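You operate a simulated robot arm through the tools that you are given. There is no shell and no other tool.

You are at the controls of a simulated robot arm. One attempt, no reset.

JOB
Stand the wooden spoon and the green and yellow spoons in the grey mug.
Fine: they are in the open top drawer; leave the mug where it is, the ladle and all other spoons; shut the drawer.

It is judged by the outcome, as a careful person would: the job done as asked, and still so three seconds after it is handed in. It fails if anything else is knocked over, pushed out of place, dropped, spilled or broken.

ROBOT AND FRAMES
A 7-joint arm with a two-finger parallel gripper, fixed in place. Base frame: the origin is on the floor under the middle of its stand, x ahead of it, y to its left, z up; the work surface is at about z = 0.752. Lengths are in m, angles in rad, forces in N, time in s.
With the tool pointing down near the work surface it reaches from about 0.2 to 0.68 m from the base axis. Its first joint turns from -1.152 to 1.152 rad. Payload 2.4 kg.
Tool frame: the origin (TCP) lies between the finger pads and is the grasp point; the fingertips stand 0.03 m ahead of it; z points along the fingers, y is the line along which they close. The gripper opens to 0.094 m. The fingers are 0.028 m wide and 0.01 m thick; the gripper's body (0.05 by 0.096 m) begins 0.055 m behind the TCP.
Orientation is told as [roll, pitch, yaw] about the base's x, y, z axes, in that order, counted from this pose: with the fingers straight down and closing along the base's y, the tool's x points along the base's -x, its y along +y and its z along -z.

CONTROLS
- The arm moves only by the tool step_arm. Its argument "series" is a list of rows, each a list of 3 entries, a list of its own where there are three numbers: the opening in per cent of the stroke, from 0 (shut) to 100 (fully open), then the shift along the tool's x, y, z in units of 100 mm (1.0 is 100 mm), then the turn, a rotation vector about the tool's x, y, z in units of 180 degrees (1.0 is 180 degrees). In form: [[claw, [dx, dy, dz], [ax, ay, az]], ...]. A call has 1 to 20 rows; each row is the pose to reach, as a shift and turn from the pose commanded when the call began, along the tool's axes at that moment. A call with a number of a shift or a turn outside -1 to 1 is refused whole. Rows are played at 5 a second. More than 0.05 m and 0.15 rad between two rows, or a gripper value outside its range, and nothing of the call is played. A pose out of reach is approached as far as the arm can. The call stops where the force on the tool passes 40 N (or 10 N more than at its start, if that is more) or the arm is blocked; 0.2 s more then pass. The fingers move at their own pace (about 0.153 m/s each) and stop on an object; they squeeze with about 35 N. The grip force told is the motor's: it shows also when the fingers shut on nothing. Time passes only in rows, and 0.2 s behind the last, so rows that repeat a pose let the fingers close. It gives the time, the measured TCP pose, the force on the tool (base axes), the opening and the grip force at its end, in the units of the frame above (readings bear some noise), with the torque about the TCP (base axes, N m) and any sound that the robot's microphone picked up, and new pictures: "views" is both (left out), scene, wrist or none.
- Cameras (640 x 400 px; columns grow to the right, rows downward): "scene" is fixed at [0.0427, 0.4842, 1.4514]; the picture's right is [-0.64, -0.77, 0.00], its down [-0.41, 0.34, -0.85] and it looks along [0.66, -0.54, -0.53] (base axes); focal length 257 px, centre (320, 200). "wrist" rides on the gripper at [0.076, 0.014, -0.103] in the tool frame; the picture's right is [-0.18, 0.98, 0.00], its down [-0.75, -0.14, -0.64] and it looks along [-0.63, -0.12, 0.77] (tool axes); focal length 243 px, centre (320, 200). There is no depth. A picture from a camera that has moved, and an enlarged one, comes with that camera's place and axes in the base frame and with its lens. The place of the scene camera against the robot may be out by one fixed shift of up to 0.012 m in any direction.
- zoom(camera, box): a new picture of the part [left, top, right, bottom] of that camera's present view, enlarged. It takes no simulated time.
- hand_in(): hands the job in; it is judged then, once.

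Places have to be worked out from the pictures, the camera data and where the tool is seen. Open the gripper and draw the arm clear of the work before you hand the job in, unless the task says otherwise.

The tools are called after "Emit:" by a JSON object that holds its "api" and its "payload". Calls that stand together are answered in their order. step_arm: Moves the arm, as the interface text tells. Its arguments: {"type":"object","properties":{"series":{"type":"array"},"views":{"type":"string","enum":["both","scene","wrist","none"]}},"required":["series"]} The other tools are called the same way: zoom (camera, box) takes an enlarged picture of a part of a camera's view; hand_in () hands the job in.

At the start:

```text
time_s: 0.0
eef_pos: [0.3917, 0.0599, 1.2259]
tcp_rot: [0.001, 0.001, 0.001]
ft_force: [-0.5, 0.2, 0.3]
ft_torque: [0.01, -0.01, 0.02]
grip_width: 0.0941
grasp_force: 0.0
```

scene: 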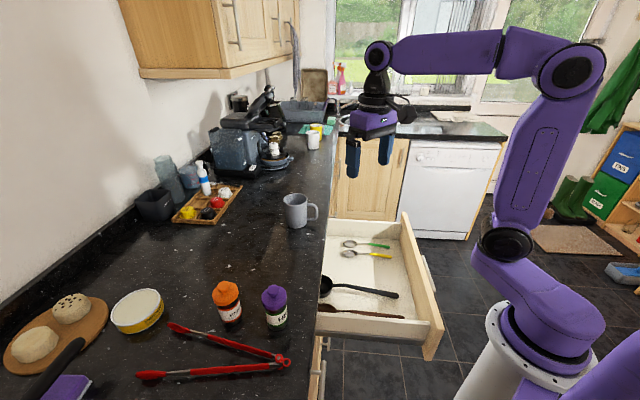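
wrist: 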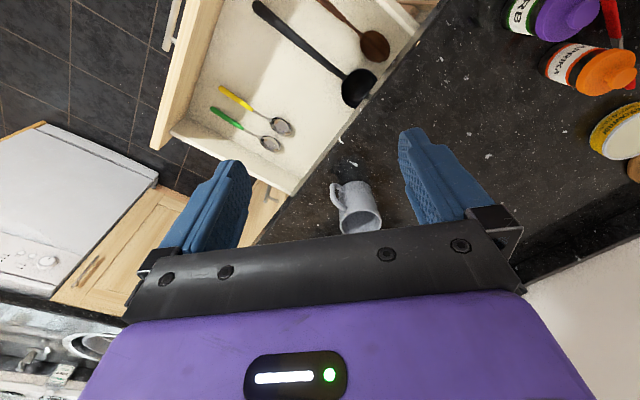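

I start by looking closely at the drawer and mug in both cameras before moving anything.

Emit:
{"api": "zoom", "payload": {"camera": "scene", "box": [270, 180, 470, 380]}}

Emit:
{"api": "zoom", "payload": {"camera": "wrist", "box": [140, 0, 460, 240]}}

```text
2.00 times, centred on (370, 280) of scene
camera zoom: at [0.0427, 0.4842, 1.4514], right [-0.64, -0.77, 0.0], down [-0.41, 0.34, -0.85], along [0.66, -0.54, -0.53], focal length 515 px, centre (220, 40)
```

zoom: 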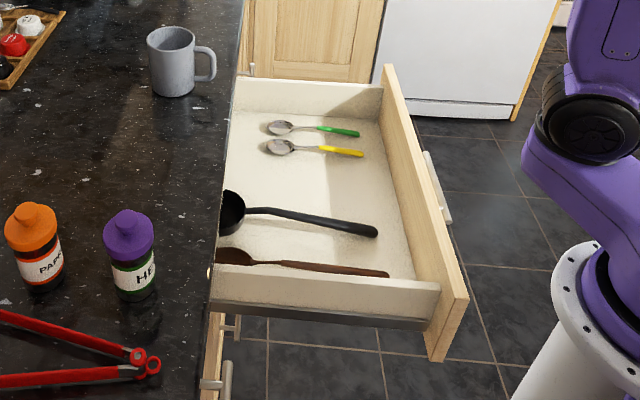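

```text
1.67 times, centred on (300, 120) of wrist
camera zoom: at [0.3151, 0.0745, 1.3284], right [0.18, 0.98, 0.0], down [0.75, -0.14, 0.64], along [0.63, -0.12, -0.77], focal length 404 px, centre (353, 333)
```

zoom: 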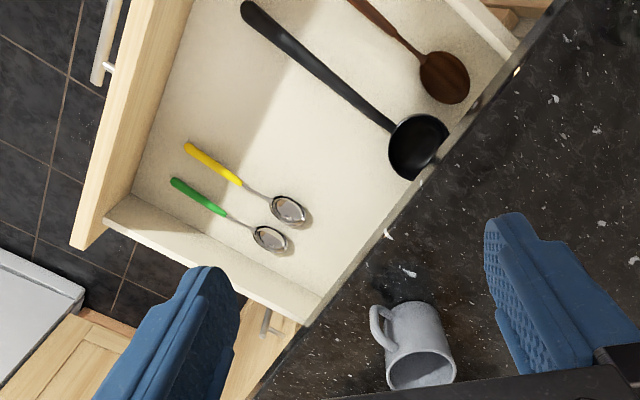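

Triangulating the two views, the drawer floor is at z≈0.752 and the counter at ≈0.90. The counter edge runs at 45°, so the spoons lie along the (0.7, 0.7) direction. I'll move toward the teaspoons with a 45° yaw, still high up, for a better look.

Emit:
{"api": "step_arm", "payload": {"series": [[100, [-0.1, -0.12, 0.05], [0, 0, -0.03]], [100, [-0.2, -0.25, 0.1], [0, 0, -0.0625]], [100, [-0.3, -0.37, 0.15], [0, 0, -0.094]], [100, [-0.4, -0.5, 0.2], [0, 0, -0.125]], [100, [-0.5, -0.62, 0.25], [0, 0, -0.156]], [100, [-0.6, -0.75, 0.3], [0, 0, -0.1875]], [100, [-0.7, -0.87, 0.35], [0, 0, -0.219]], [100, [-0.8, -1.0, 0.4], [0, 0, -0.25]]]}}

```text
time_s: 1.8
eef_pos: [0.4715, -0.0397, 1.1865]
tcp_rot: [0.0, 0.001, 0.788]
ft_force: [-0.3, -0.8, -0.8]
ft_torque: [0.03, -0.01, 0.0]
grip_width: 0.0939
grasp_force: 0.1
camera wrist: at [0.4075, -0.0831, 1.2889], right [-0.57, 0.82, 0.0], down [0.63, 0.43, 0.64], along [0.53, 0.36, -0.77], focal length 243 px, centre (320, 200)
```

scene: 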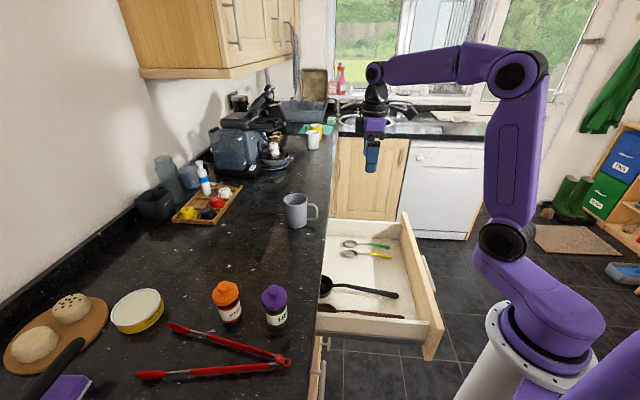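
wrist: 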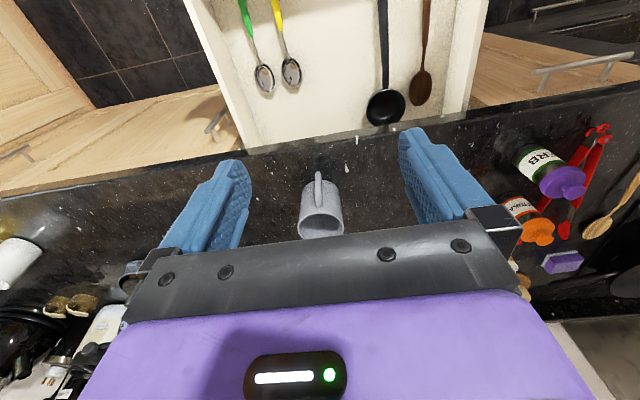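

The yaw works and the mug is straight ahead with its handle facing the drawer. I'll back off over the drawer to see the teaspoons from above.

Emit:
{"api": "step_arm", "payload": {"series": [[100, [0.2, -0.2, 0.1], [0, 0, 0]], [100, [0.4, -0.4, 0.2], [0, 0, 0]], [100, [0.6, -0.6, 0.3], [0, 0, 0]], [100, [0.8, -0.8, 0.4], [0, 0, 0]], [100, [0.9, -0.9, 0.5], [0, 0, 0]], [100, [0.9, -0.9, 0.5], [0, 0, 0]]]}}

```text
time_s: 3.2
eef_pos: [0.4722, -0.1667, 1.1338]
tcp_rot: [-0.001, -0.001, 0.785]
ft_force: [0.1, 1.3, 0.1]
ft_torque: [0.02, -0.02, 0.01]
grip_width: 0.0941
grasp_force: 0.0
camera wrist: at [0.4089, -0.2101, 1.2361], right [-0.56, 0.83, 0.0], down [0.63, 0.43, 0.64], along [0.53, 0.36, -0.77], focal length 243 px, centre (320, 200)
```

scene: 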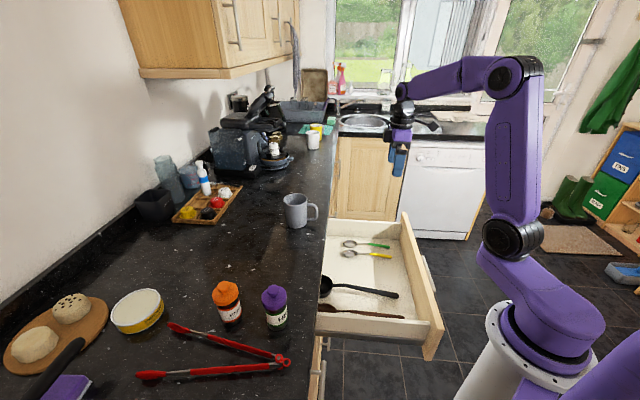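
wrist: 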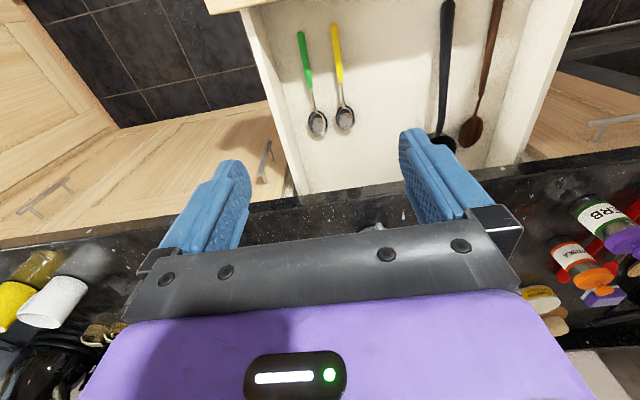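

Now all four utensils and the front of the drawer are visible; I zoom in to measure them.

Emit:
{"api": "zoom", "payload": {"camera": "wrist", "box": [220, 0, 400, 150]}}

Emit:
{"api": "zoom", "payload": {"camera": "wrist", "box": [400, 0, 600, 170]}}

```text
2.67 times, centred on (310, 75) of wrist
camera zoom: at [0.4089, -0.2101, 1.2361], right [-0.56, 0.83, 0.0], down [0.63, 0.43, 0.64], along [0.53, 0.36, -0.77], focal length 647 px, centre (347, 533)
```

zoom: 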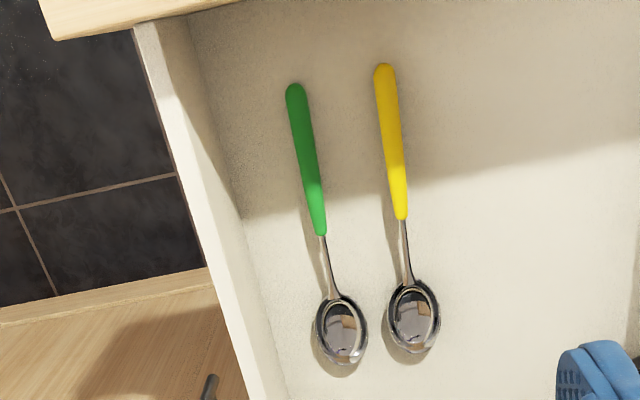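

```text
2.35 times, centred on (500, 85) of wrist
camera zoom: at [0.4089, -0.2101, 1.2361], right [-0.56, 0.83, 0.0], down [0.63, 0.43, 0.64], along [0.53, 0.36, -0.77], focal length 571 px, centre (-104, 471)
```

zoom: 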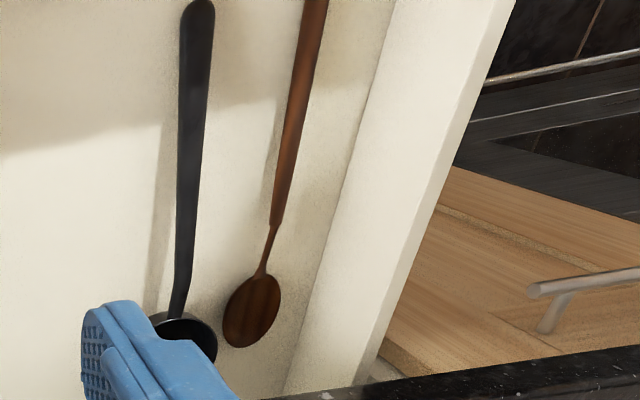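

The green spoon runs from about (0.466,-0.211) to (0.598,-0.084), with its neck near (0.540,-0.139). I'll move above that neck point, descend part way with the gripper half open, and check alignment.

Emit:
{"api": "step_arm", "payload": {"series": [[50, [-0.2, -0.1, 0.25], [0, 0, 0]], [50, [-0.4, -0.2, 0.5], [0, 0, 0]], [50, [-0.6, -0.28, 0.75], [0, 0, 0]], [50, [-0.68, -0.28, 1.0], [0, 0, 0]], [50, [-0.68, -0.28, 1.0], [0, 0, 0]]]}}

Emit:
{"api": "step_arm", "payload": {"series": [[50, [0, 0, 0.3], [0, 0, 0]], [50, [0, 0, 0.6], [0, 0, 0]], [50, [0, 0, 0.9], [0, 0, 0]], [50, [0, 0, 1.0], [0, 0, 0]], [50, [0, 0, 1.0], [0, 0, 0]]]}}

```text
time_s: 4.4
eef_pos: [0.5404, -0.1379, 1.0336]
tcp_rot: [0.001, 0.0, 0.786]
ft_force: [-0.5, 0.0, 0.4]
ft_torque: [0.01, 0.0, -0.02]
grip_width: 0.047
grasp_force: 0.0
camera wrist: at [0.4764, -0.1813, 1.137], right [-0.56, 0.83, 0.0], down [0.63, 0.43, 0.64], along [0.53, 0.36, -0.77], focal length 243 px, centre (320, 200)
```

scene: 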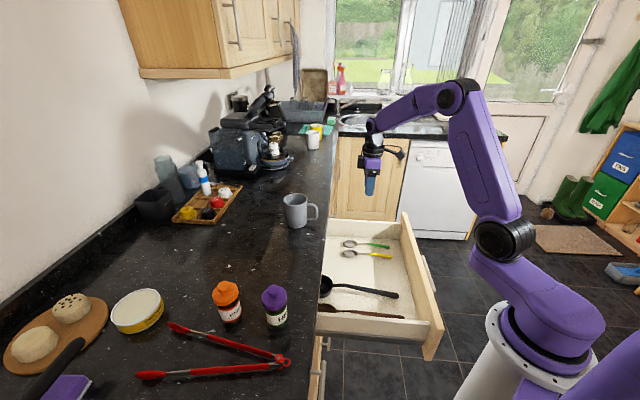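
wrist: 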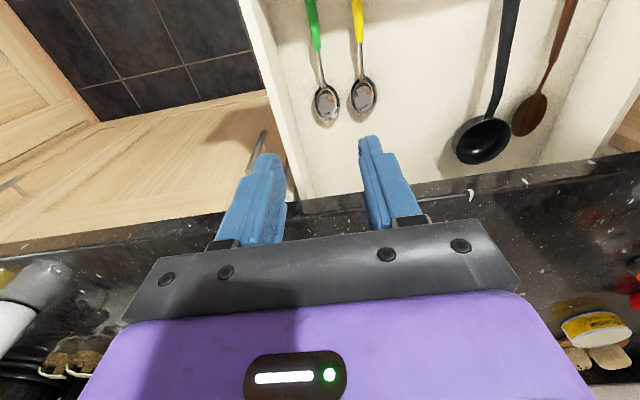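

```text
time_s: 5.6
eef_pos: [0.5383, -0.1372, 0.9356]
tcp_rot: [0.001, 0.0, 0.786]
ft_force: [0.7, 0.1, -0.1]
ft_torque: [0.02, -0.02, 0.0]
grip_width: 0.0471
grasp_force: 0.0
camera wrist: at [0.4744, -0.1813, 1.0376], right [-0.56, 0.83, 0.0], down [0.63, 0.43, 0.64], along [0.53, 0.36, -0.77], focal length 243 px, centre (320, 200)
```

scene: 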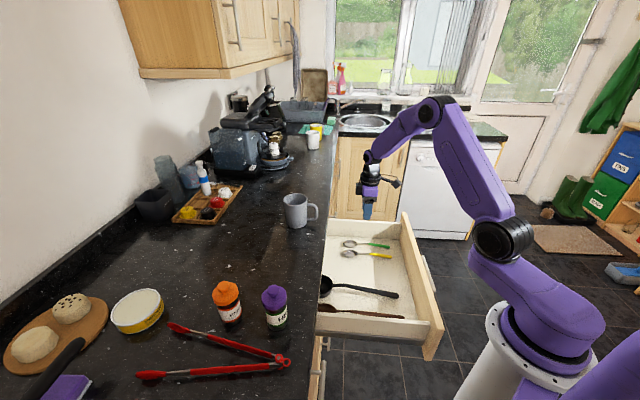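
wrist: 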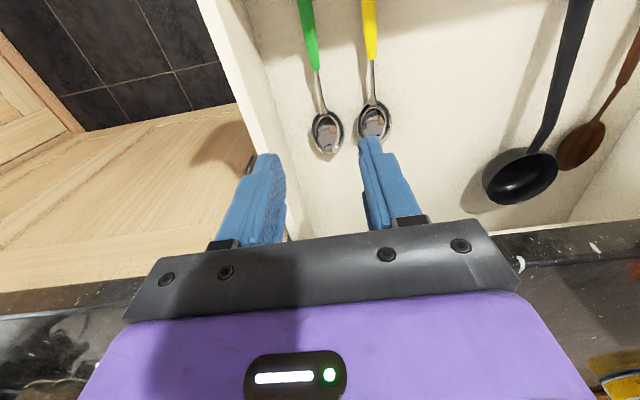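

The neck's midpoint measures about (0.544,-0.135), so a few millimetres of correction are needed. I'll go down with a narrower opening so the fingers clear the yellow spoon and the side wall.

Emit:
{"api": "step_arm", "payload": {"series": [[40, [-0.05, -0.03, 0.25], [0, 0, 0]], [40, [-0.05, -0.03, 0.5], [0, 0, 0]], [40, [-0.05, -0.03, 0.75], [0, 0, 0]], [40, [-0.05, -0.03, 1.0], [0, 0, 0]], [40, [-0.05, -0.03, 1.0], [0, 0, 0]]], "views": "both"}}

```text
time_s: 6.8
eef_pos: [0.5439, -0.1368, 0.8343]
tcp_rot: [0.001, 0.0, 0.784]
ft_force: [0.3, 1.1, 0.5]
ft_torque: [0.03, 0.01, -0.01]
grip_width: 0.0376
grasp_force: 0.1
camera wrist: at [0.4804, -0.1811, 0.937], right [-0.56, 0.83, 0.0], down [0.63, 0.43, 0.64], along [0.53, 0.36, -0.77], focal length 243 px, centre (320, 200)
```

scene: 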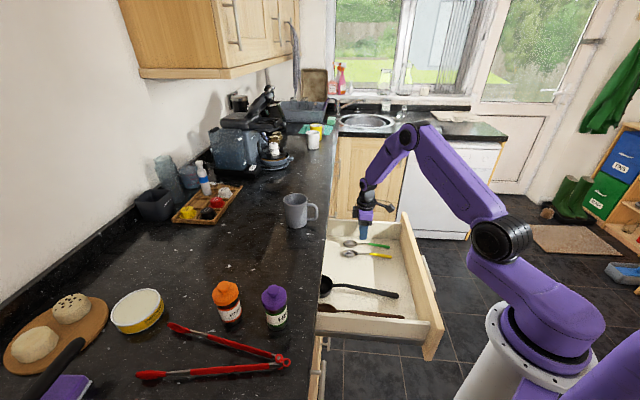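
wrist: 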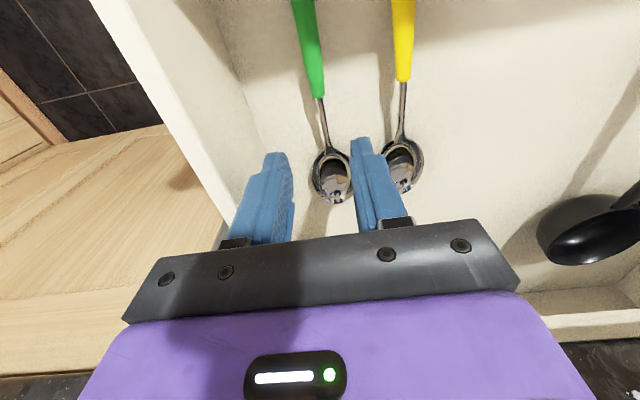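

Green neck at (0.542,-0.137), TCP right over it; the yellow bowl clears the finger by more than a centimetre. I'll go down the last 48 mm and close.

Emit:
{"api": "step_arm", "payload": {"series": [[40, [0, 0, 0.15], [0, 0, 0]], [40, [0, 0, 0.3], [0, 0, 0]], [40, [0, 0, 0.42], [0, 0, 0]], [40, [0, 0, 0.48], [0, 0, 0]], [40, [0, 0, 0.48], [0, 0, 0]]], "views": "wrist"}}

```text
time_s: 8.0
eef_pos: [0.5441, -0.138, 0.7868]
tcp_rot: [0.002, 0.0, 0.785]
ft_force: [-0.1, -0.2, 0.4]
ft_torque: [0.03, 0.0, 0.04]
grip_width: 0.0375
grasp_force: 0.0
camera wrist: at [0.4804, -0.1815, 0.8898], right [-0.56, 0.83, 0.0], down [0.63, 0.43, 0.64], along [0.53, 0.36, -0.77], focal length 243 px, centre (320, 200)
```

wrist: 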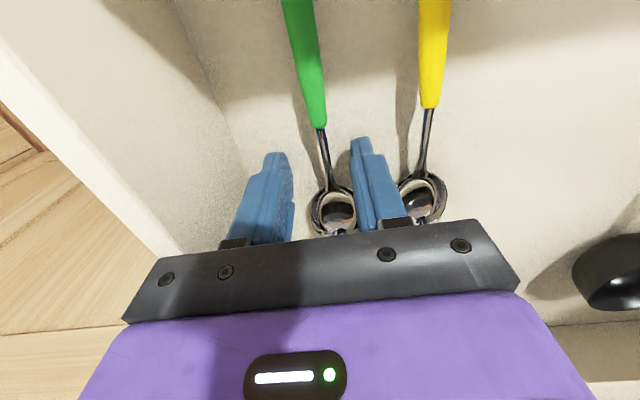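

The neck is between the fingers; I zoom to judge the fingertip height against the neck.

Emit:
{"api": "zoom", "payload": {"camera": "wrist", "box": [220, 80, 460, 250]}}

Emit:
{"api": "zoom", "payload": {"camera": "scene", "box": [320, 180, 440, 280]}}

```text
2.35 times, centred on (340, 165) of wrist
camera zoom: at [0.4804, -0.1815, 0.8898], right [-0.56, 0.83, 0.0], down [0.63, 0.43, 0.64], along [0.53, 0.36, -0.77], focal length 571 px, centre (273, 282)
```

zoom: 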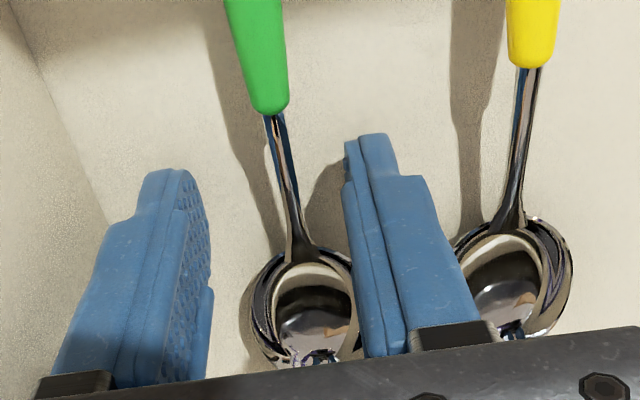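

```text
4.00 times, centred on (380, 230) of scene
camera zoom: at [0.0427, 0.4842, 1.4514], right [-0.64, -0.77, 0.0], down [-0.41, 0.34, -0.85], along [0.66, -0.54, -0.53], focal length 1030 px, centre (80, 80)
```

zoom: 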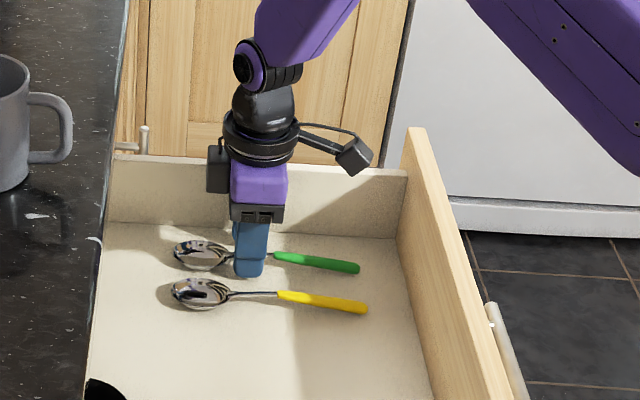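

The fingertips sit beside the neck, clear of both bowls. I lower 3 mm more and close on the neck.

Emit:
{"api": "step_arm", "payload": {"series": [[40, [0, 0, 0.03], [0, 0, 0]], [20, [0, 0, 0.03], [0, 0, 0]], [0, [0, 0, 0.03], [0, 0, 0]], [0, [0, 0, 0.03], [0, 0, 0]], [0, [0, 0, 0.03], [0, 0, 0]]], "views": "both"}}

```text
time_s: 9.2
eef_pos: [0.5434, -0.1376, 0.7854]
tcp_rot: [0.0, 0.0, 0.785]
ft_force: [0.6, -0.9, 0.2]
ft_torque: [-0.1, 0.08, 0.03]
grip_width: 0.0037
grasp_force: 34.9
camera wrist: at [0.48, -0.1816, 0.8876], right [-0.56, 0.83, 0.0], down [0.63, 0.43, 0.64], along [0.53, 0.36, -0.77], focal length 243 px, centre (320, 200)
```

scene: 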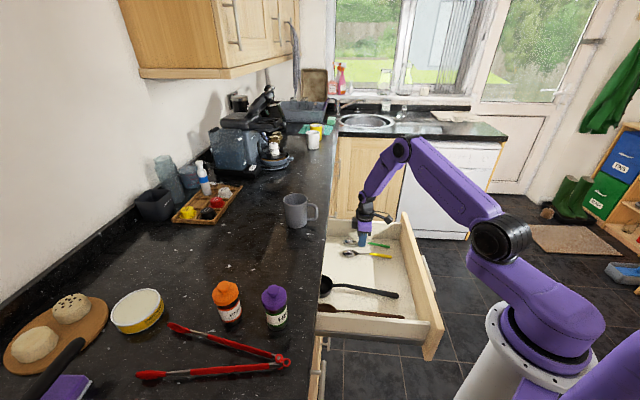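
wrist: 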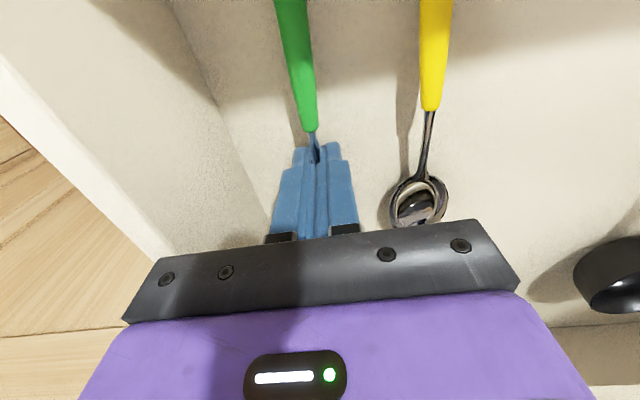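

The grip holds at 3.7 mm, which fits the neck. I lift straight up, well clear of the counter edge.

Emit:
{"api": "step_arm", "payload": {"series": [[0, [0, 0, -0.1], [0, 0, 0]], [0, [0, 0, -0.3], [0, 0, 0]], [0, [0, 0, -0.6], [0, 0, 0]], [0, [0, 0, -0.9], [0, 0, 0]], [0, [0, 0, -1.0], [0, 0, 0]], [0, [0, 0, -1.0], [0, 0, 0]]], "views": "wrist"}}

Emit:
{"api": "step_arm", "payload": {"series": [[0, [0, 0, -0.3], [0, 0, 0]], [0, [0, 0, -0.6], [0, 0, 0]], [0, [0, 0, -0.9], [0, 0, 0]], [0, [0, 0, -1.0], [0, 0, 0]]], "views": "none"}}

Emit:
{"api": "step_arm", "payload": {"series": [[0, [0.1, 0, -0.3], [0, 0, 0]], [0, [0.2, 0, -0.6], [0, 0, 0]], [0, [0.3, 0, -0.9], [0, 0, 0]], [0, [0.3, 0, -1.0], [0, 0, 0]], [0, [0.3, 0, -1.0], [0, 0, 0]]], "views": "both"}}

```text
time_s: 10.6
eef_pos: [0.5443, -0.1412, 0.8846]
tcp_rot: [-0.002, -0.001, 0.785]
ft_force: [0.6, 0.4, 0.3]
ft_torque: [0.0, 0.01, -0.01]
grip_width: 0.0
grasp_force: 33.0
camera wrist: at [0.4795, -0.1839, 0.9874], right [-0.56, 0.83, 0.0], down [0.63, 0.43, 0.64], along [0.53, 0.36, -0.77], focal length 243 px, centre (320, 200)
```

wrist: 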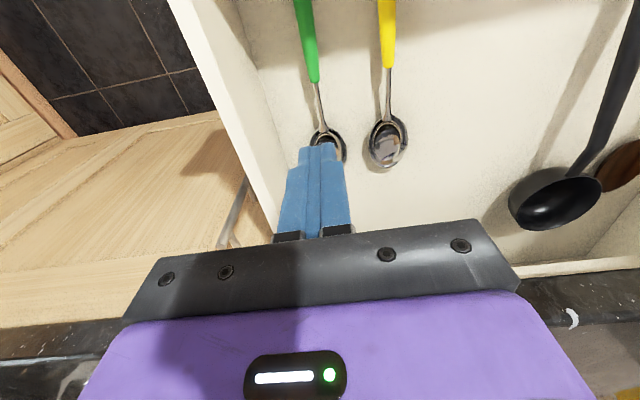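

```text
time_s: 11.6
eef_pos: [0.5455, -0.1386, 0.9828]
tcp_rot: [-0.001, 0.001, 0.787]
ft_force: [-0.4, -0.6, -0.1]
ft_torque: [-0.01, -0.03, 0.0]
grip_width: 0.0001
grasp_force: 33.3
```

```text
time_s: 12.8
eef_pos: [0.5223, -0.1577, 1.0825]
tcp_rot: [-0.002, 0.001, 0.786]
ft_force: [-0.1, -0.4, -0.7]
ft_torque: [0.01, -0.01, -0.01]
grip_width: 0.0002
grasp_force: 33.4
camera wrist: at [0.458, -0.201, 1.1861], right [-0.56, 0.83, 0.0], down [0.63, 0.43, 0.64], along [0.53, 0.36, -0.77], focal length 243 px, centre (320, 200)
```

scene: 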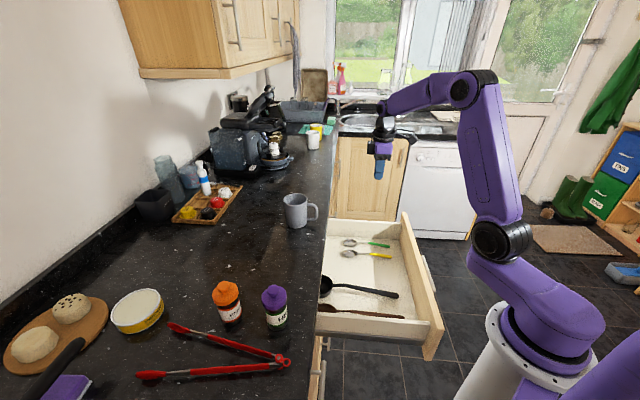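
wrist: 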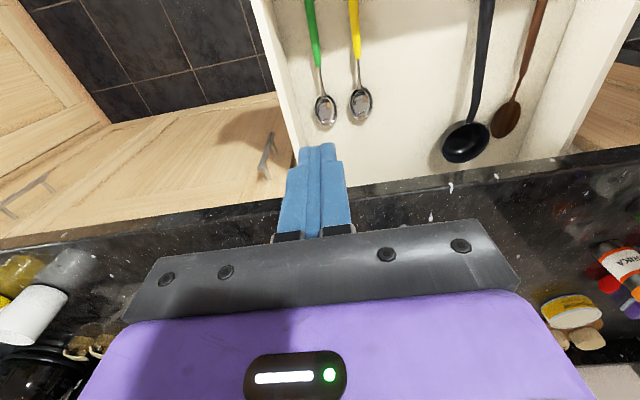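

The grip slipped off: the fingers read 0 mm and the green spoon is still lying in the drawer. I'll measure it again and take the thicker coloured handle this time, with the fingertips lower.

Emit:
{"api": "zoom", "payload": {"camera": "wrist", "box": [270, 0, 410, 140]}}

Emit:
{"api": "zoom", "payload": {"camera": "scene", "box": [320, 180, 440, 280]}}

```text
2.86 times, centred on (340, 70) of wrist
camera zoom: at [0.458, -0.201, 1.1861], right [-0.56, 0.83, 0.0], down [0.63, 0.43, 0.64], along [0.53, 0.36, -0.77], focal length 693 px, centre (263, 571)
```

zoom: 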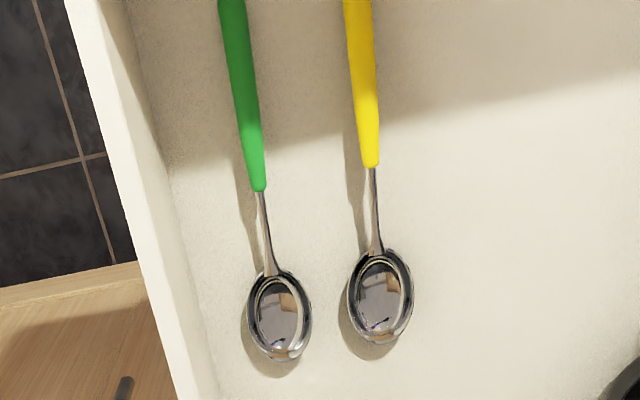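

```text
4.00 times, centred on (380, 230) of scene
camera zoom: at [0.0426, 0.4842, 1.4514], right [-0.64, -0.77, 0.0], down [-0.41, 0.34, -0.85], along [0.66, -0.54, -0.53], focal length 1030 px, centre (80, 80)
```

zoom: 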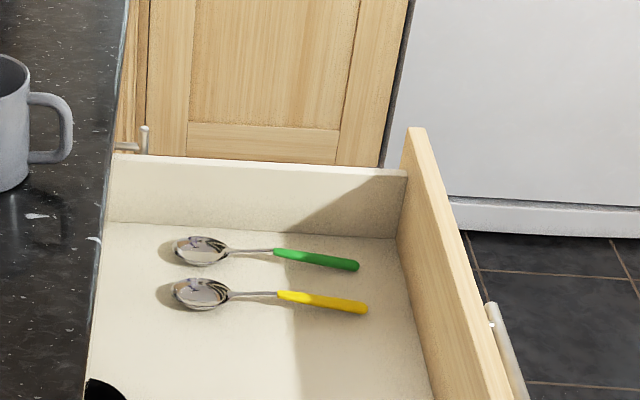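

The green spoon has hardly moved, and its 1 cm thick handle ends near (0.528,-0.153). I'll go down over (0.517,-0.164) on the handle with the gripper at 40 %.

Emit:
{"api": "step_arm", "payload": {"series": [[40, [0.08, 0, 0.3], [0, 0, 0]], [40, [0.08, 0, 0.6], [0, 0, 0]], [40, [0.08, 0, 0.9], [0, 0, 0]], [40, [0.08, 0, 1.0], [0, 0, 0]]], "views": "none"}}

Emit:
{"api": "step_arm", "payload": {"series": [[40, [0, 0, 0.3], [0, 0, 0]], [40, [0, 0, 0.6], [0, 0, 0]], [40, [0, 0, 0.9], [0, 0, 0]], [40, [0, 0, 1.0], [0, 0, 0]], [40, [0, 0, 1.0], [0, 0, 0]]], "views": "wrist"}}

```text
time_s: 13.8
eef_pos: [0.5167, -0.1645, 0.984]
tcp_rot: [0.0, 0.0, 0.785]
ft_force: [-0.3, 0.4, -0.8]
ft_torque: [-0.03, 0.03, -0.03]
grip_width: 0.0376
grasp_force: 0.0
```

```text
time_s: 15.0
eef_pos: [0.5182, -0.167, 0.8841]
tcp_rot: [-0.001, 0.001, 0.785]
ft_force: [-0.1, 0.0, 0.0]
ft_torque: [0.0, 0.01, 0.02]
grip_width: 0.0377
grasp_force: 0.1
camera wrist: at [0.4541, -0.2102, 0.9867], right [-0.56, 0.83, 0.0], down [0.63, 0.43, 0.64], along [0.53, 0.36, -0.77], focal length 243 px, centre (320, 200)
```

wrist: 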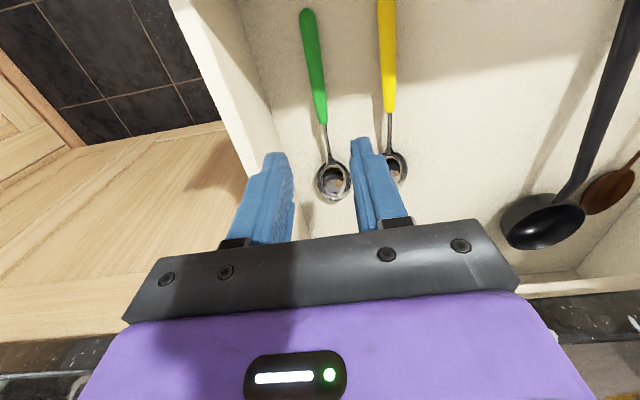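

The handle lies between the fingers and the camera head clears the front panel by over a centimetre. Next I go down to fingertip height just above the floor.

Emit:
{"api": "step_arm", "payload": {"series": [[40, [0, -0.02, 0.25], [0, 0, 0]], [40, [0, -0.02, 0.5], [0, 0, 0]], [40, [0, -0.02, 0.75], [0, 0, 0]], [40, [0, -0.02, 0.9], [0, 0, 0]], [40, [0, -0.02, 1.0], [0, 0, 0]], [40, [0, -0.02, 1.0], [0, 0, 0]]], "views": "both"}}

```text
time_s: 16.4
eef_pos: [0.5196, -0.1667, 0.782]
tcp_rot: [0.001, 0.0, 0.785]
ft_force: [-0.2, 0.9, 0.0]
ft_torque: [0.0, 0.02, -0.01]
grip_width: 0.0378
grasp_force: 0.0
camera wrist: at [0.4554, -0.2101, 0.8852], right [-0.56, 0.83, 0.0], down [0.63, 0.43, 0.64], along [0.53, 0.36, -0.77], focal length 243 px, centre (320, 200)
```

scene: 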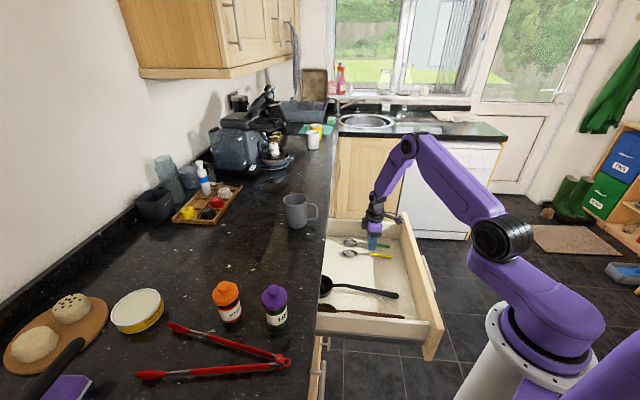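
wrist: 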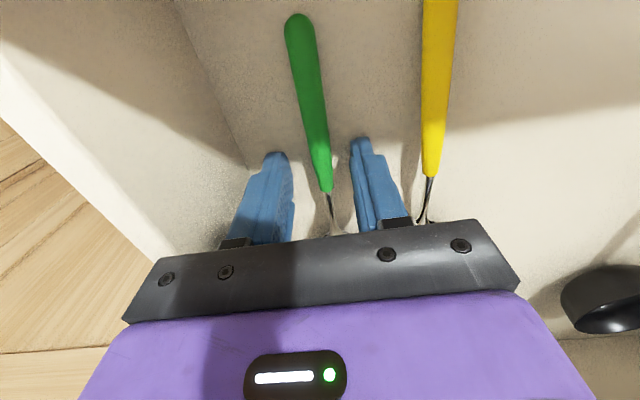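

The fingers straddle the green handle with no contact force. I'll close now.

Emit:
{"api": "step_arm", "payload": {"series": [[30, [0, 0, 0.0], [0, 0, 0]], [10, [0, 0, 0.0], [0, 0, 0]], [0, [0, 0, 0.0], [0, 0, 0]], [0, [0, 0, 0.0], [0, 0, 0]], [0, [0, 0, 0.0], [0, 0, 0]]], "views": "wrist"}}

```text
time_s: 17.6
eef_pos: [0.5189, -0.1662, 0.783]
tcp_rot: [0.0, 0.001, 0.784]
ft_force: [-0.9, 0.0, 0.4]
ft_torque: [0.02, -0.03, 0.0]
grip_width: 0.0083
grasp_force: 34.5
camera wrist: at [0.4554, -0.2102, 0.8854], right [-0.56, 0.83, 0.0], down [0.63, 0.43, 0.64], along [0.53, 0.36, -0.77], focal length 243 px, centre (320, 200)
```

wrist: 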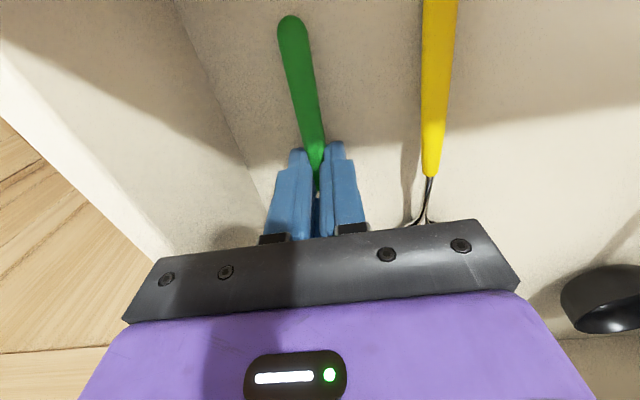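

It closed on 8.3 mm, the handle this time. I lift slowly by 30 mm and check that the spoon comes with it.

Emit:
{"api": "step_arm", "payload": {"series": [[0, [0, 0, -0.05], [0, 0, 0]], [0, [0, 0, -0.12], [0, 0, 0]], [0, [0, 0, -0.2], [0, 0, 0]], [0, [0, 0, -0.3], [0, 0, 0]], [0, [0, 0, -0.3], [0, 0, 0]]], "views": "both"}}

```text
time_s: 18.8
eef_pos: [0.5196, -0.1666, 0.814]
tcp_rot: [0.001, 0.0, 0.787]
ft_force: [0.4, -0.1, -0.8]
ft_torque: [0.01, 0.01, 0.05]
grip_width: 0.0083
grasp_force: 35.2
camera wrist: at [0.4552, -0.2087, 0.9172], right [-0.56, 0.83, 0.0], down [0.63, 0.43, 0.64], along [0.53, 0.36, -0.77], focal length 243 px, centre (320, 200)
```

scene: 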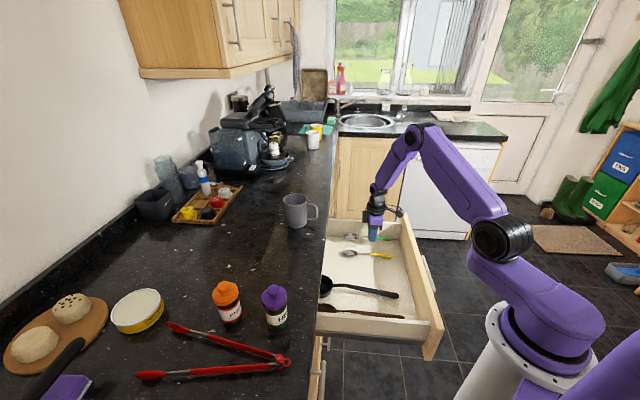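
wrist: 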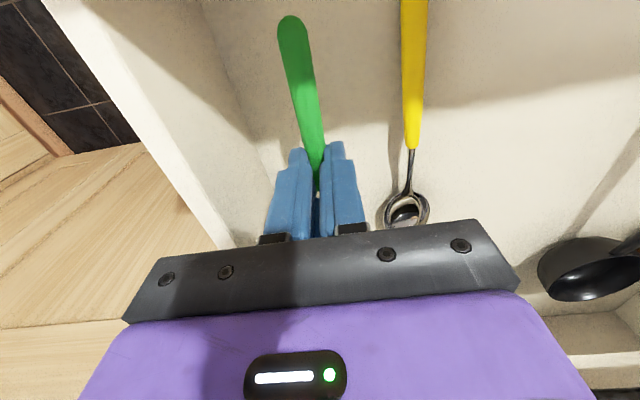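

The green handle keeps its place in the gripper while the drawer falls away, so it's held. I'll continue lifting to about z = 1.11.

Emit:
{"api": "step_arm", "payload": {"series": [[0, [0, 0, -0.2], [0, 0, 0]], [0, [0, 0, -0.4], [0, 0, 0]], [0, [0, 0, -0.6], [0, 0, 0]], [0, [0, 0, -0.8], [0, 0, 0]], [0, [0, 0, -1.0], [0, 0, 0]]], "views": "none"}}

Emit:
{"api": "step_arm", "payload": {"series": [[0, [0, 0, -0.2], [0, 0, 0]], [0, [0, 0, -0.4], [0, 0, 0]], [0, [0, 0, -0.6], [0, 0, 0]], [0, [0, 0, -0.8], [0, 0, 0]], [0, [0, 0, -1.0], [0, 0, 0]]], "views": "none"}}

Emit:
{"api": "step_arm", "payload": {"series": [[0, [0, 0, -0.2], [0, 0, 0]], [0, [0, 0, -0.4], [0, 0, 0]], [0, [0, 0, -0.6], [0, 0, 0]], [0, [0, 0, -0.8], [0, 0, 0]], [0, [0, 0, -1.0], [0, 0, 0]], [0, [0, 0, -1.0], [0, 0, 0]]], "views": "both"}}

```text
time_s: 20.0
eef_pos: [0.5178, -0.1639, 0.9155]
tcp_rot: [0.0, 0.0, 0.787]
ft_force: [-0.3, 0.2, -0.1]
ft_torque: [0.0, 0.02, 0.01]
grip_width: 0.0085
grasp_force: 34.9
```

```text
time_s: 21.2
eef_pos: [0.5199, -0.1668, 1.0146]
tcp_rot: [-0.001, 0.001, 0.785]
ft_force: [-0.3, 0.2, -0.5]
ft_torque: [0.0, 0.01, 0.01]
grip_width: 0.0085
grasp_force: 34.5
```

```text
time_s: 22.6
eef_pos: [0.5208, -0.168, 1.116]
tcp_rot: [0.0, 0.0, 0.786]
ft_force: [0.5, 1.2, -0.3]
ft_torque: [0.0, -0.02, 0.0]
grip_width: 0.0084
grasp_force: 35.3
camera wrist: at [0.4559, -0.2117, 1.2183], right [-0.56, 0.83, 0.0], down [0.63, 0.43, 0.64], along [0.53, 0.36, -0.77], focal length 243 px, centre (320, 200)
```

scene: 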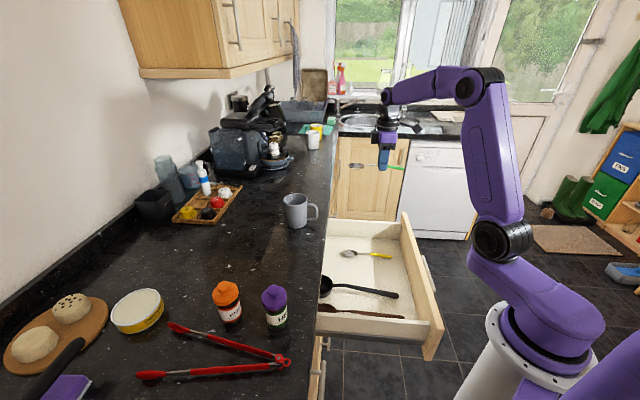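
wrist: 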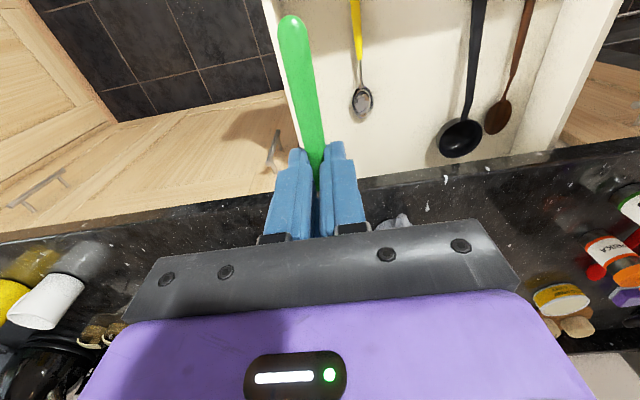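

The green spoon is held firmly. Now I tilt the tool about its closing axis by 70° so the bowl points up and the handle down, while shifting sideways in line with the mug.

Emit:
{"api": "step_arm", "payload": {"series": [[0, [0, 0.08, -0.02], [0, -0.0389, 0]], [0, [0, 0.17, -0.04], [0, -0.0778, 0]], [0, [0, 0.25, -0.06], [0, -0.1167, 0]], [0, [0, 0.34, -0.08], [0, -0.1556, 0]], [0, [0, 0.42, -0.1], [0, -0.1944, 0]], [0, [0, 0.51, -0.12], [0, -0.2333, 0]], [0, [0, 0.6, -0.14], [0, -0.2722, 0]], [0, [0, 0.68, -0.16], [0, -0.3111, 0]], [0, [0, 0.76, -0.18], [0, -0.35, 0]], [0, [0, 0.85, -0.2], [0, -0.3889, 0]], [0, [0, 0.85, -0.2], [0, -0.3889, 0]]], "views": "both"}}

```text
time_s: 25.0
eef_pos: [0.4591, -0.1064, 1.1337]
tcp_rot: [-0.001, -1.225, 0.784]
ft_force: [0.2, 0.4, -0.8]
ft_torque: [-0.01, 0.0, 0.01]
grip_width: 0.0083
grasp_force: 34.6
camera wrist: at [0.3628, -0.1825, 1.0972], right [-0.65, 0.74, 0.17], down [-0.15, -0.35, 0.93], along [0.75, 0.58, 0.33], focal length 243 px, centre (320, 200)
```

scene: 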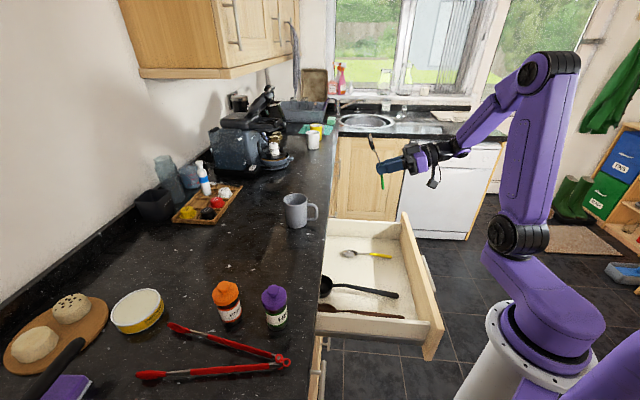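
wrist: 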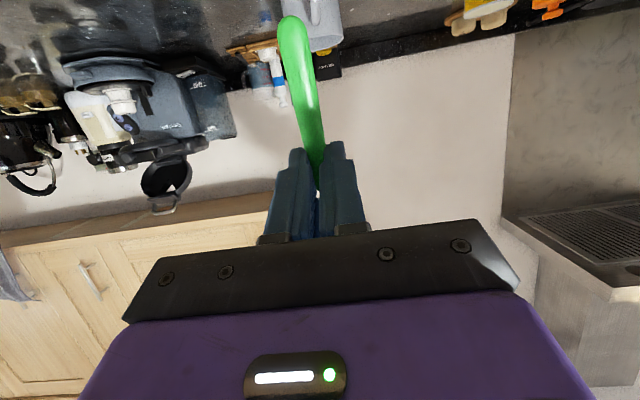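

The spoon is now nearly upright, bowl up and handle down. I zoom in on the mug and the held spoon to pin down the mug's centre and calibrate the scene camera.

Emit:
{"api": "zoom", "payload": {"camera": "scene", "box": [270, 120, 450, 240]}}

Emit:
{"api": "zoom", "payload": {"camera": "wrist", "box": [220, 0, 420, 120]}}

```text
3.33 times, centred on (360, 180) of scene
camera zoom: at [0.0427, 0.4842, 1.4514], right [-0.64, -0.77, 0.0], down [-0.41, 0.34, -0.85], along [0.66, -0.54, -0.53], focal length 858 px, centre (187, 267)
```

zoom: 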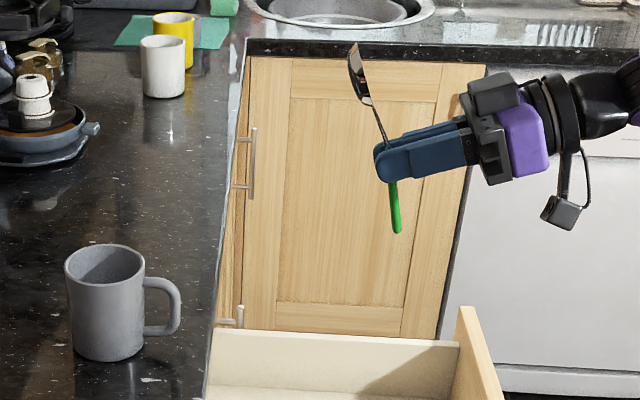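

```text
3.20 times, centred on (320, 60) of wrist
camera zoom: at [0.3628, -0.1825, 1.0972], right [-0.65, 0.74, 0.17], down [-0.15, -0.35, 0.93], along [0.75, 0.58, 0.33], focal length 776 px, centre (320, 648)
```

zoom: 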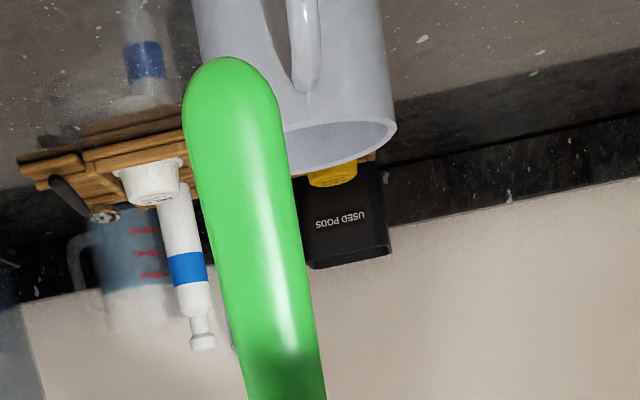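

Mug rim centre comes out at about (0.656, 0.089), rim z≈0.997, and the spoon's handle end hangs ≈78 mm below the TCP. I move forward over the counter at this height, keeping the handle end above the rim.

Emit:
{"api": "step_arm", "payload": {"series": [[0, [-0.085, -0.01, 0.235], [0, 0, 0]], [0, [-0.17, -0.03, 0.47], [0, 0, 0]], [0, [-0.254, -0.04, 0.706], [0, 0, 0]], [0, [-0.339, -0.05, 0.941], [0, 0, 0]]], "views": "none"}}

Emit:
{"api": "step_arm", "payload": {"series": [[0, [-0.085, -0.01, 0.235], [0, 0, 0]], [0, [-0.17, -0.03, 0.47], [0, 0, 0]], [0, [-0.254, -0.04, 0.706], [0, 0, 0]], [0, [-0.339, -0.05, 0.941], [0, 0, 0]], [0, [-0.339, -0.05, 0.941], [0, 0, 0]]], "views": "both"}}

```text
time_s: 26.0
eef_pos: [0.5319, -0.0374, 1.1352]
tcp_rot: [0.002, -1.22, 0.783]
ft_force: [0.7, 0.1, -0.6]
ft_torque: [0.0, -0.01, 0.03]
grip_width: 0.0084
grasp_force: 35.1
```

```text
time_s: 27.2
eef_pos: [0.6069, 0.0278, 1.1354]
tcp_rot: [0.001, -1.222, 0.784]
ft_force: [0.0, -0.3, -0.3]
ft_torque: [-0.02, 0.0, 0.01]
grip_width: 0.0083
grasp_force: 35.2
camera wrist: at [0.5102, -0.0485, 1.0996], right [-0.65, 0.74, 0.17], down [-0.14, -0.34, 0.93], along [0.75, 0.58, 0.33], focal length 243 px, centre (320, 200)
```

scene: 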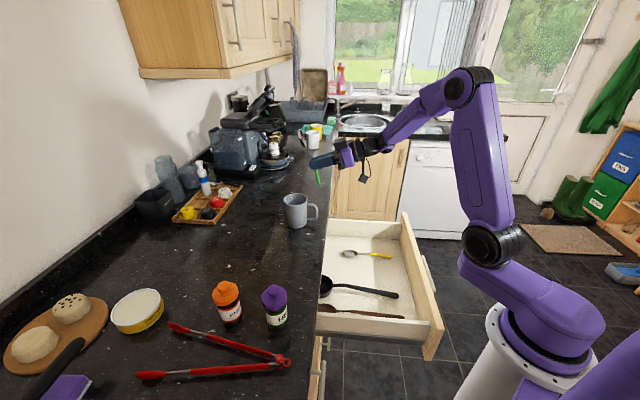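
wrist: 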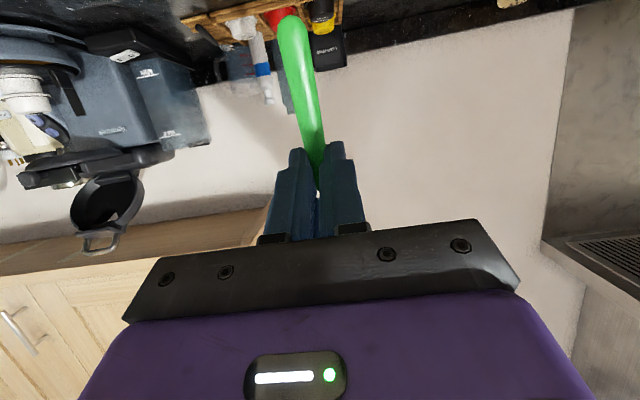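

TCP is now 73 mm short of the mug's centre line. I'll move the last bit forward at the same height and then compare spoon and mug in the scene view.

Emit:
{"api": "step_arm", "payload": {"series": [[0, [-0.08, 0, 0.23], [0, 0, 0]], [0, [-0.16, 0, 0.46], [0, 0, 0]], [0, [-0.247, 0, 0.687], [0, 0, 0]], [0, [-0.247, 0, 0.687], [0, 0, 0]]], "views": "scene"}}

Emit:
{"api": "zoom", "payload": {"camera": "scene", "box": [250, 120, 400, 240]}}

```text
time_s: 28.2
eef_pos: [0.6569, 0.08, 1.1336]
tcp_rot: [0.0, -1.221, 0.785]
ft_force: [-0.1, 0.3, 0.4]
ft_torque: [-0.02, -0.01, -0.03]
grip_width: 0.0084
grasp_force: 35.0
```

scene: 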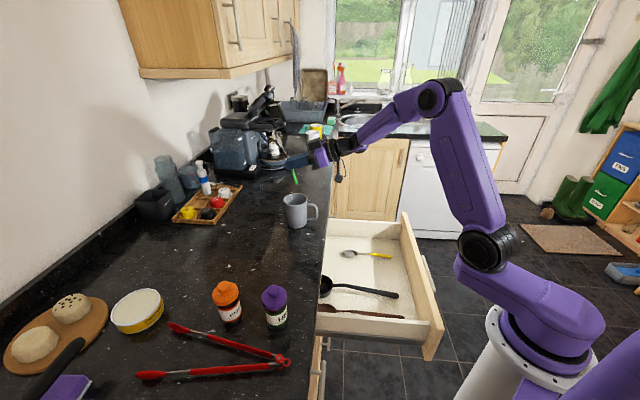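

```text
3.33 times, centred on (325, 180) of scene
camera zoom: at [0.0427, 0.4842, 1.4514], right [-0.64, -0.77, 0.0], down [-0.41, 0.33, -0.85], along [0.66, -0.54, -0.53], focal length 858 px, centre (303, 267)
```

zoom: 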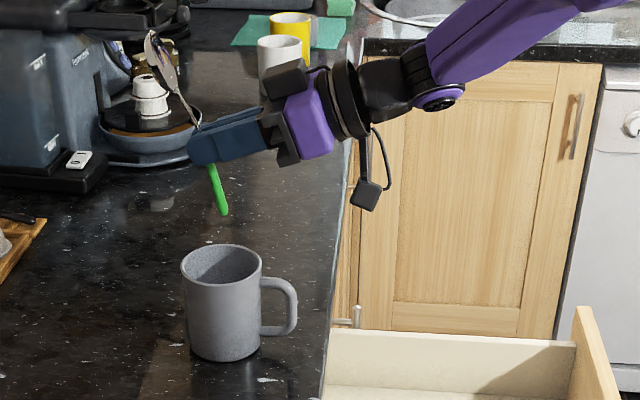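

The handle end hangs just above the middle of the mug's opening. I lower 80 mm straight down and check.

Emit:
{"api": "step_arm", "payload": {"series": [[0, [0.19, 0, 0.068], [0, 0, 0]], [0, [0.38, 0, 0.136], [0, 0, 0]], [0, [0.57, 0, 0.204], [0, 0, 0]], [0, [0.753, 0, 0.271], [0, 0, 0]], [0, [0.753, 0, 0.271], [0, 0, 0]]], "views": "both"}}

Emit:
{"api": "zoom", "payload": {"camera": "scene", "box": [250, 140, 370, 240]}}

```text
time_s: 29.4
eef_pos: [0.6609, 0.0825, 1.0542]
tcp_rot: [0.001, -1.222, 0.786]
ft_force: [0.4, 0.2, 0.3]
ft_torque: [-0.06, -0.01, 0.0]
grip_width: 0.0084
grasp_force: 35.2
camera wrist: at [0.5628, 0.0062, 1.0172], right [-0.65, 0.74, 0.17], down [-0.14, -0.34, 0.93], along [0.75, 0.58, 0.33], focal length 243 px, centre (320, 200)
```

scene: 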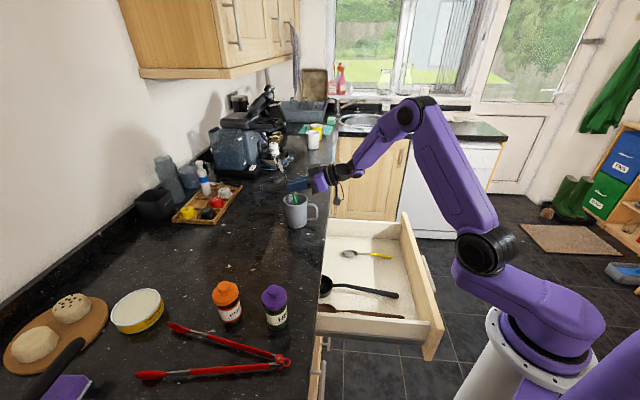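
wrist: 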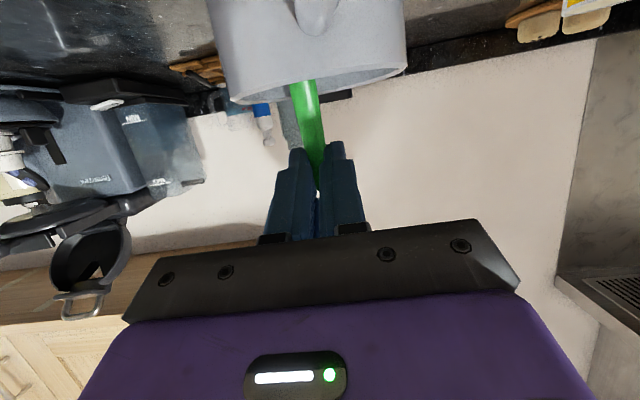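

```text
4.00 times, centred on (310, 190) of scene
camera zoom: at [0.0427, 0.4842, 1.4514], right [-0.64, -0.77, 0.0], down [-0.41, 0.34, -0.85], along [0.66, -0.54, -0.53], focal length 1030 px, centre (360, 240)
```

zoom: 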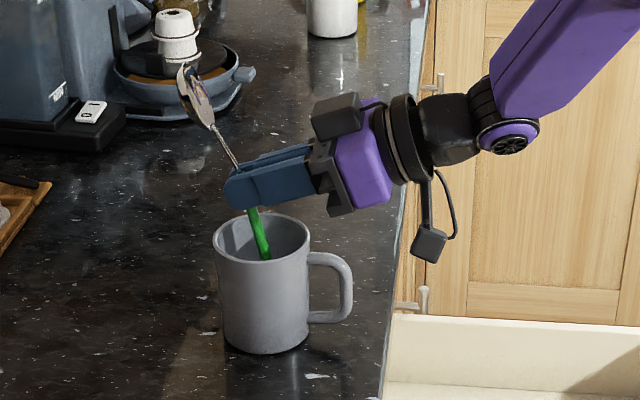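

The handle is inside the mug, slightly left of centre as intended, and the fingers are still above the rim. I lower another 22 mm.

Emit:
{"api": "step_arm", "payload": {"series": [[0, [0.07, 0, 0.025], [0, 0, 0]], [0, [0.14, 0, 0.05], [0, 0, 0]], [0, [0.207, 0, 0.0745], [0, 0, 0]], [0, [0.207, 0, 0.0745], [0, 0, 0]]], "views": "both"}}

Emit:
{"api": "zoom", "payload": {"camera": "scene", "box": [250, 140, 370, 240]}}

```text
time_s: 30.4
eef_pos: [0.6602, 0.0801, 1.0312]
tcp_rot: [-0.002, -1.221, 0.787]
ft_force: [-0.2, -0.2, -0.1]
ft_torque: [0.0, -0.03, 0.01]
grip_width: 0.008
grasp_force: 35.1
camera wrist: at [0.5635, 0.0049, 0.9947], right [-0.65, 0.74, 0.17], down [-0.15, -0.34, 0.93], along [0.75, 0.58, 0.33], focal length 243 px, centre (320, 200)
```

scene: 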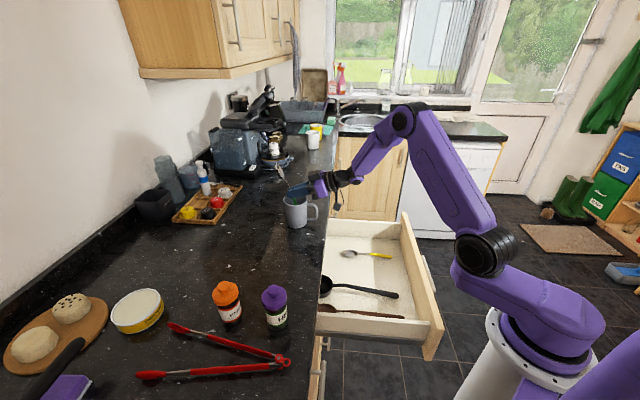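
wrist: 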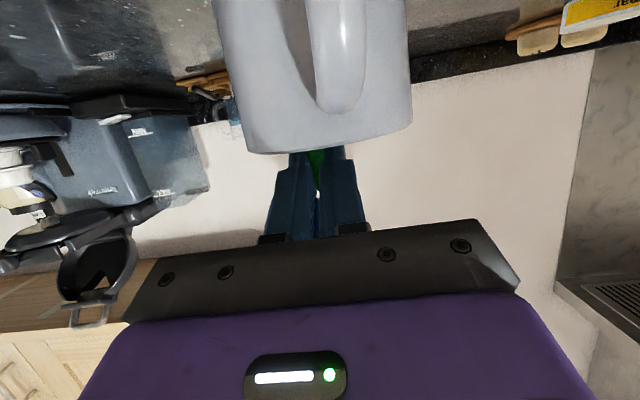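

```text
4.00 times, centred on (310, 190) of scene
camera zoom: at [0.0427, 0.4842, 1.4514], right [-0.64, -0.77, 0.0], down [-0.41, 0.34, -0.85], along [0.66, -0.54, -0.53], focal length 1030 px, centre (360, 240)
```

zoom: 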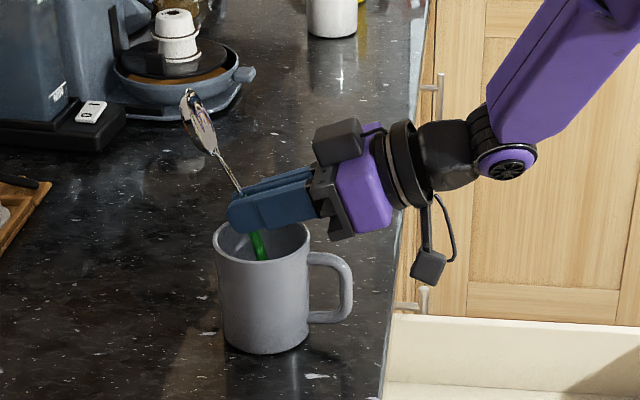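

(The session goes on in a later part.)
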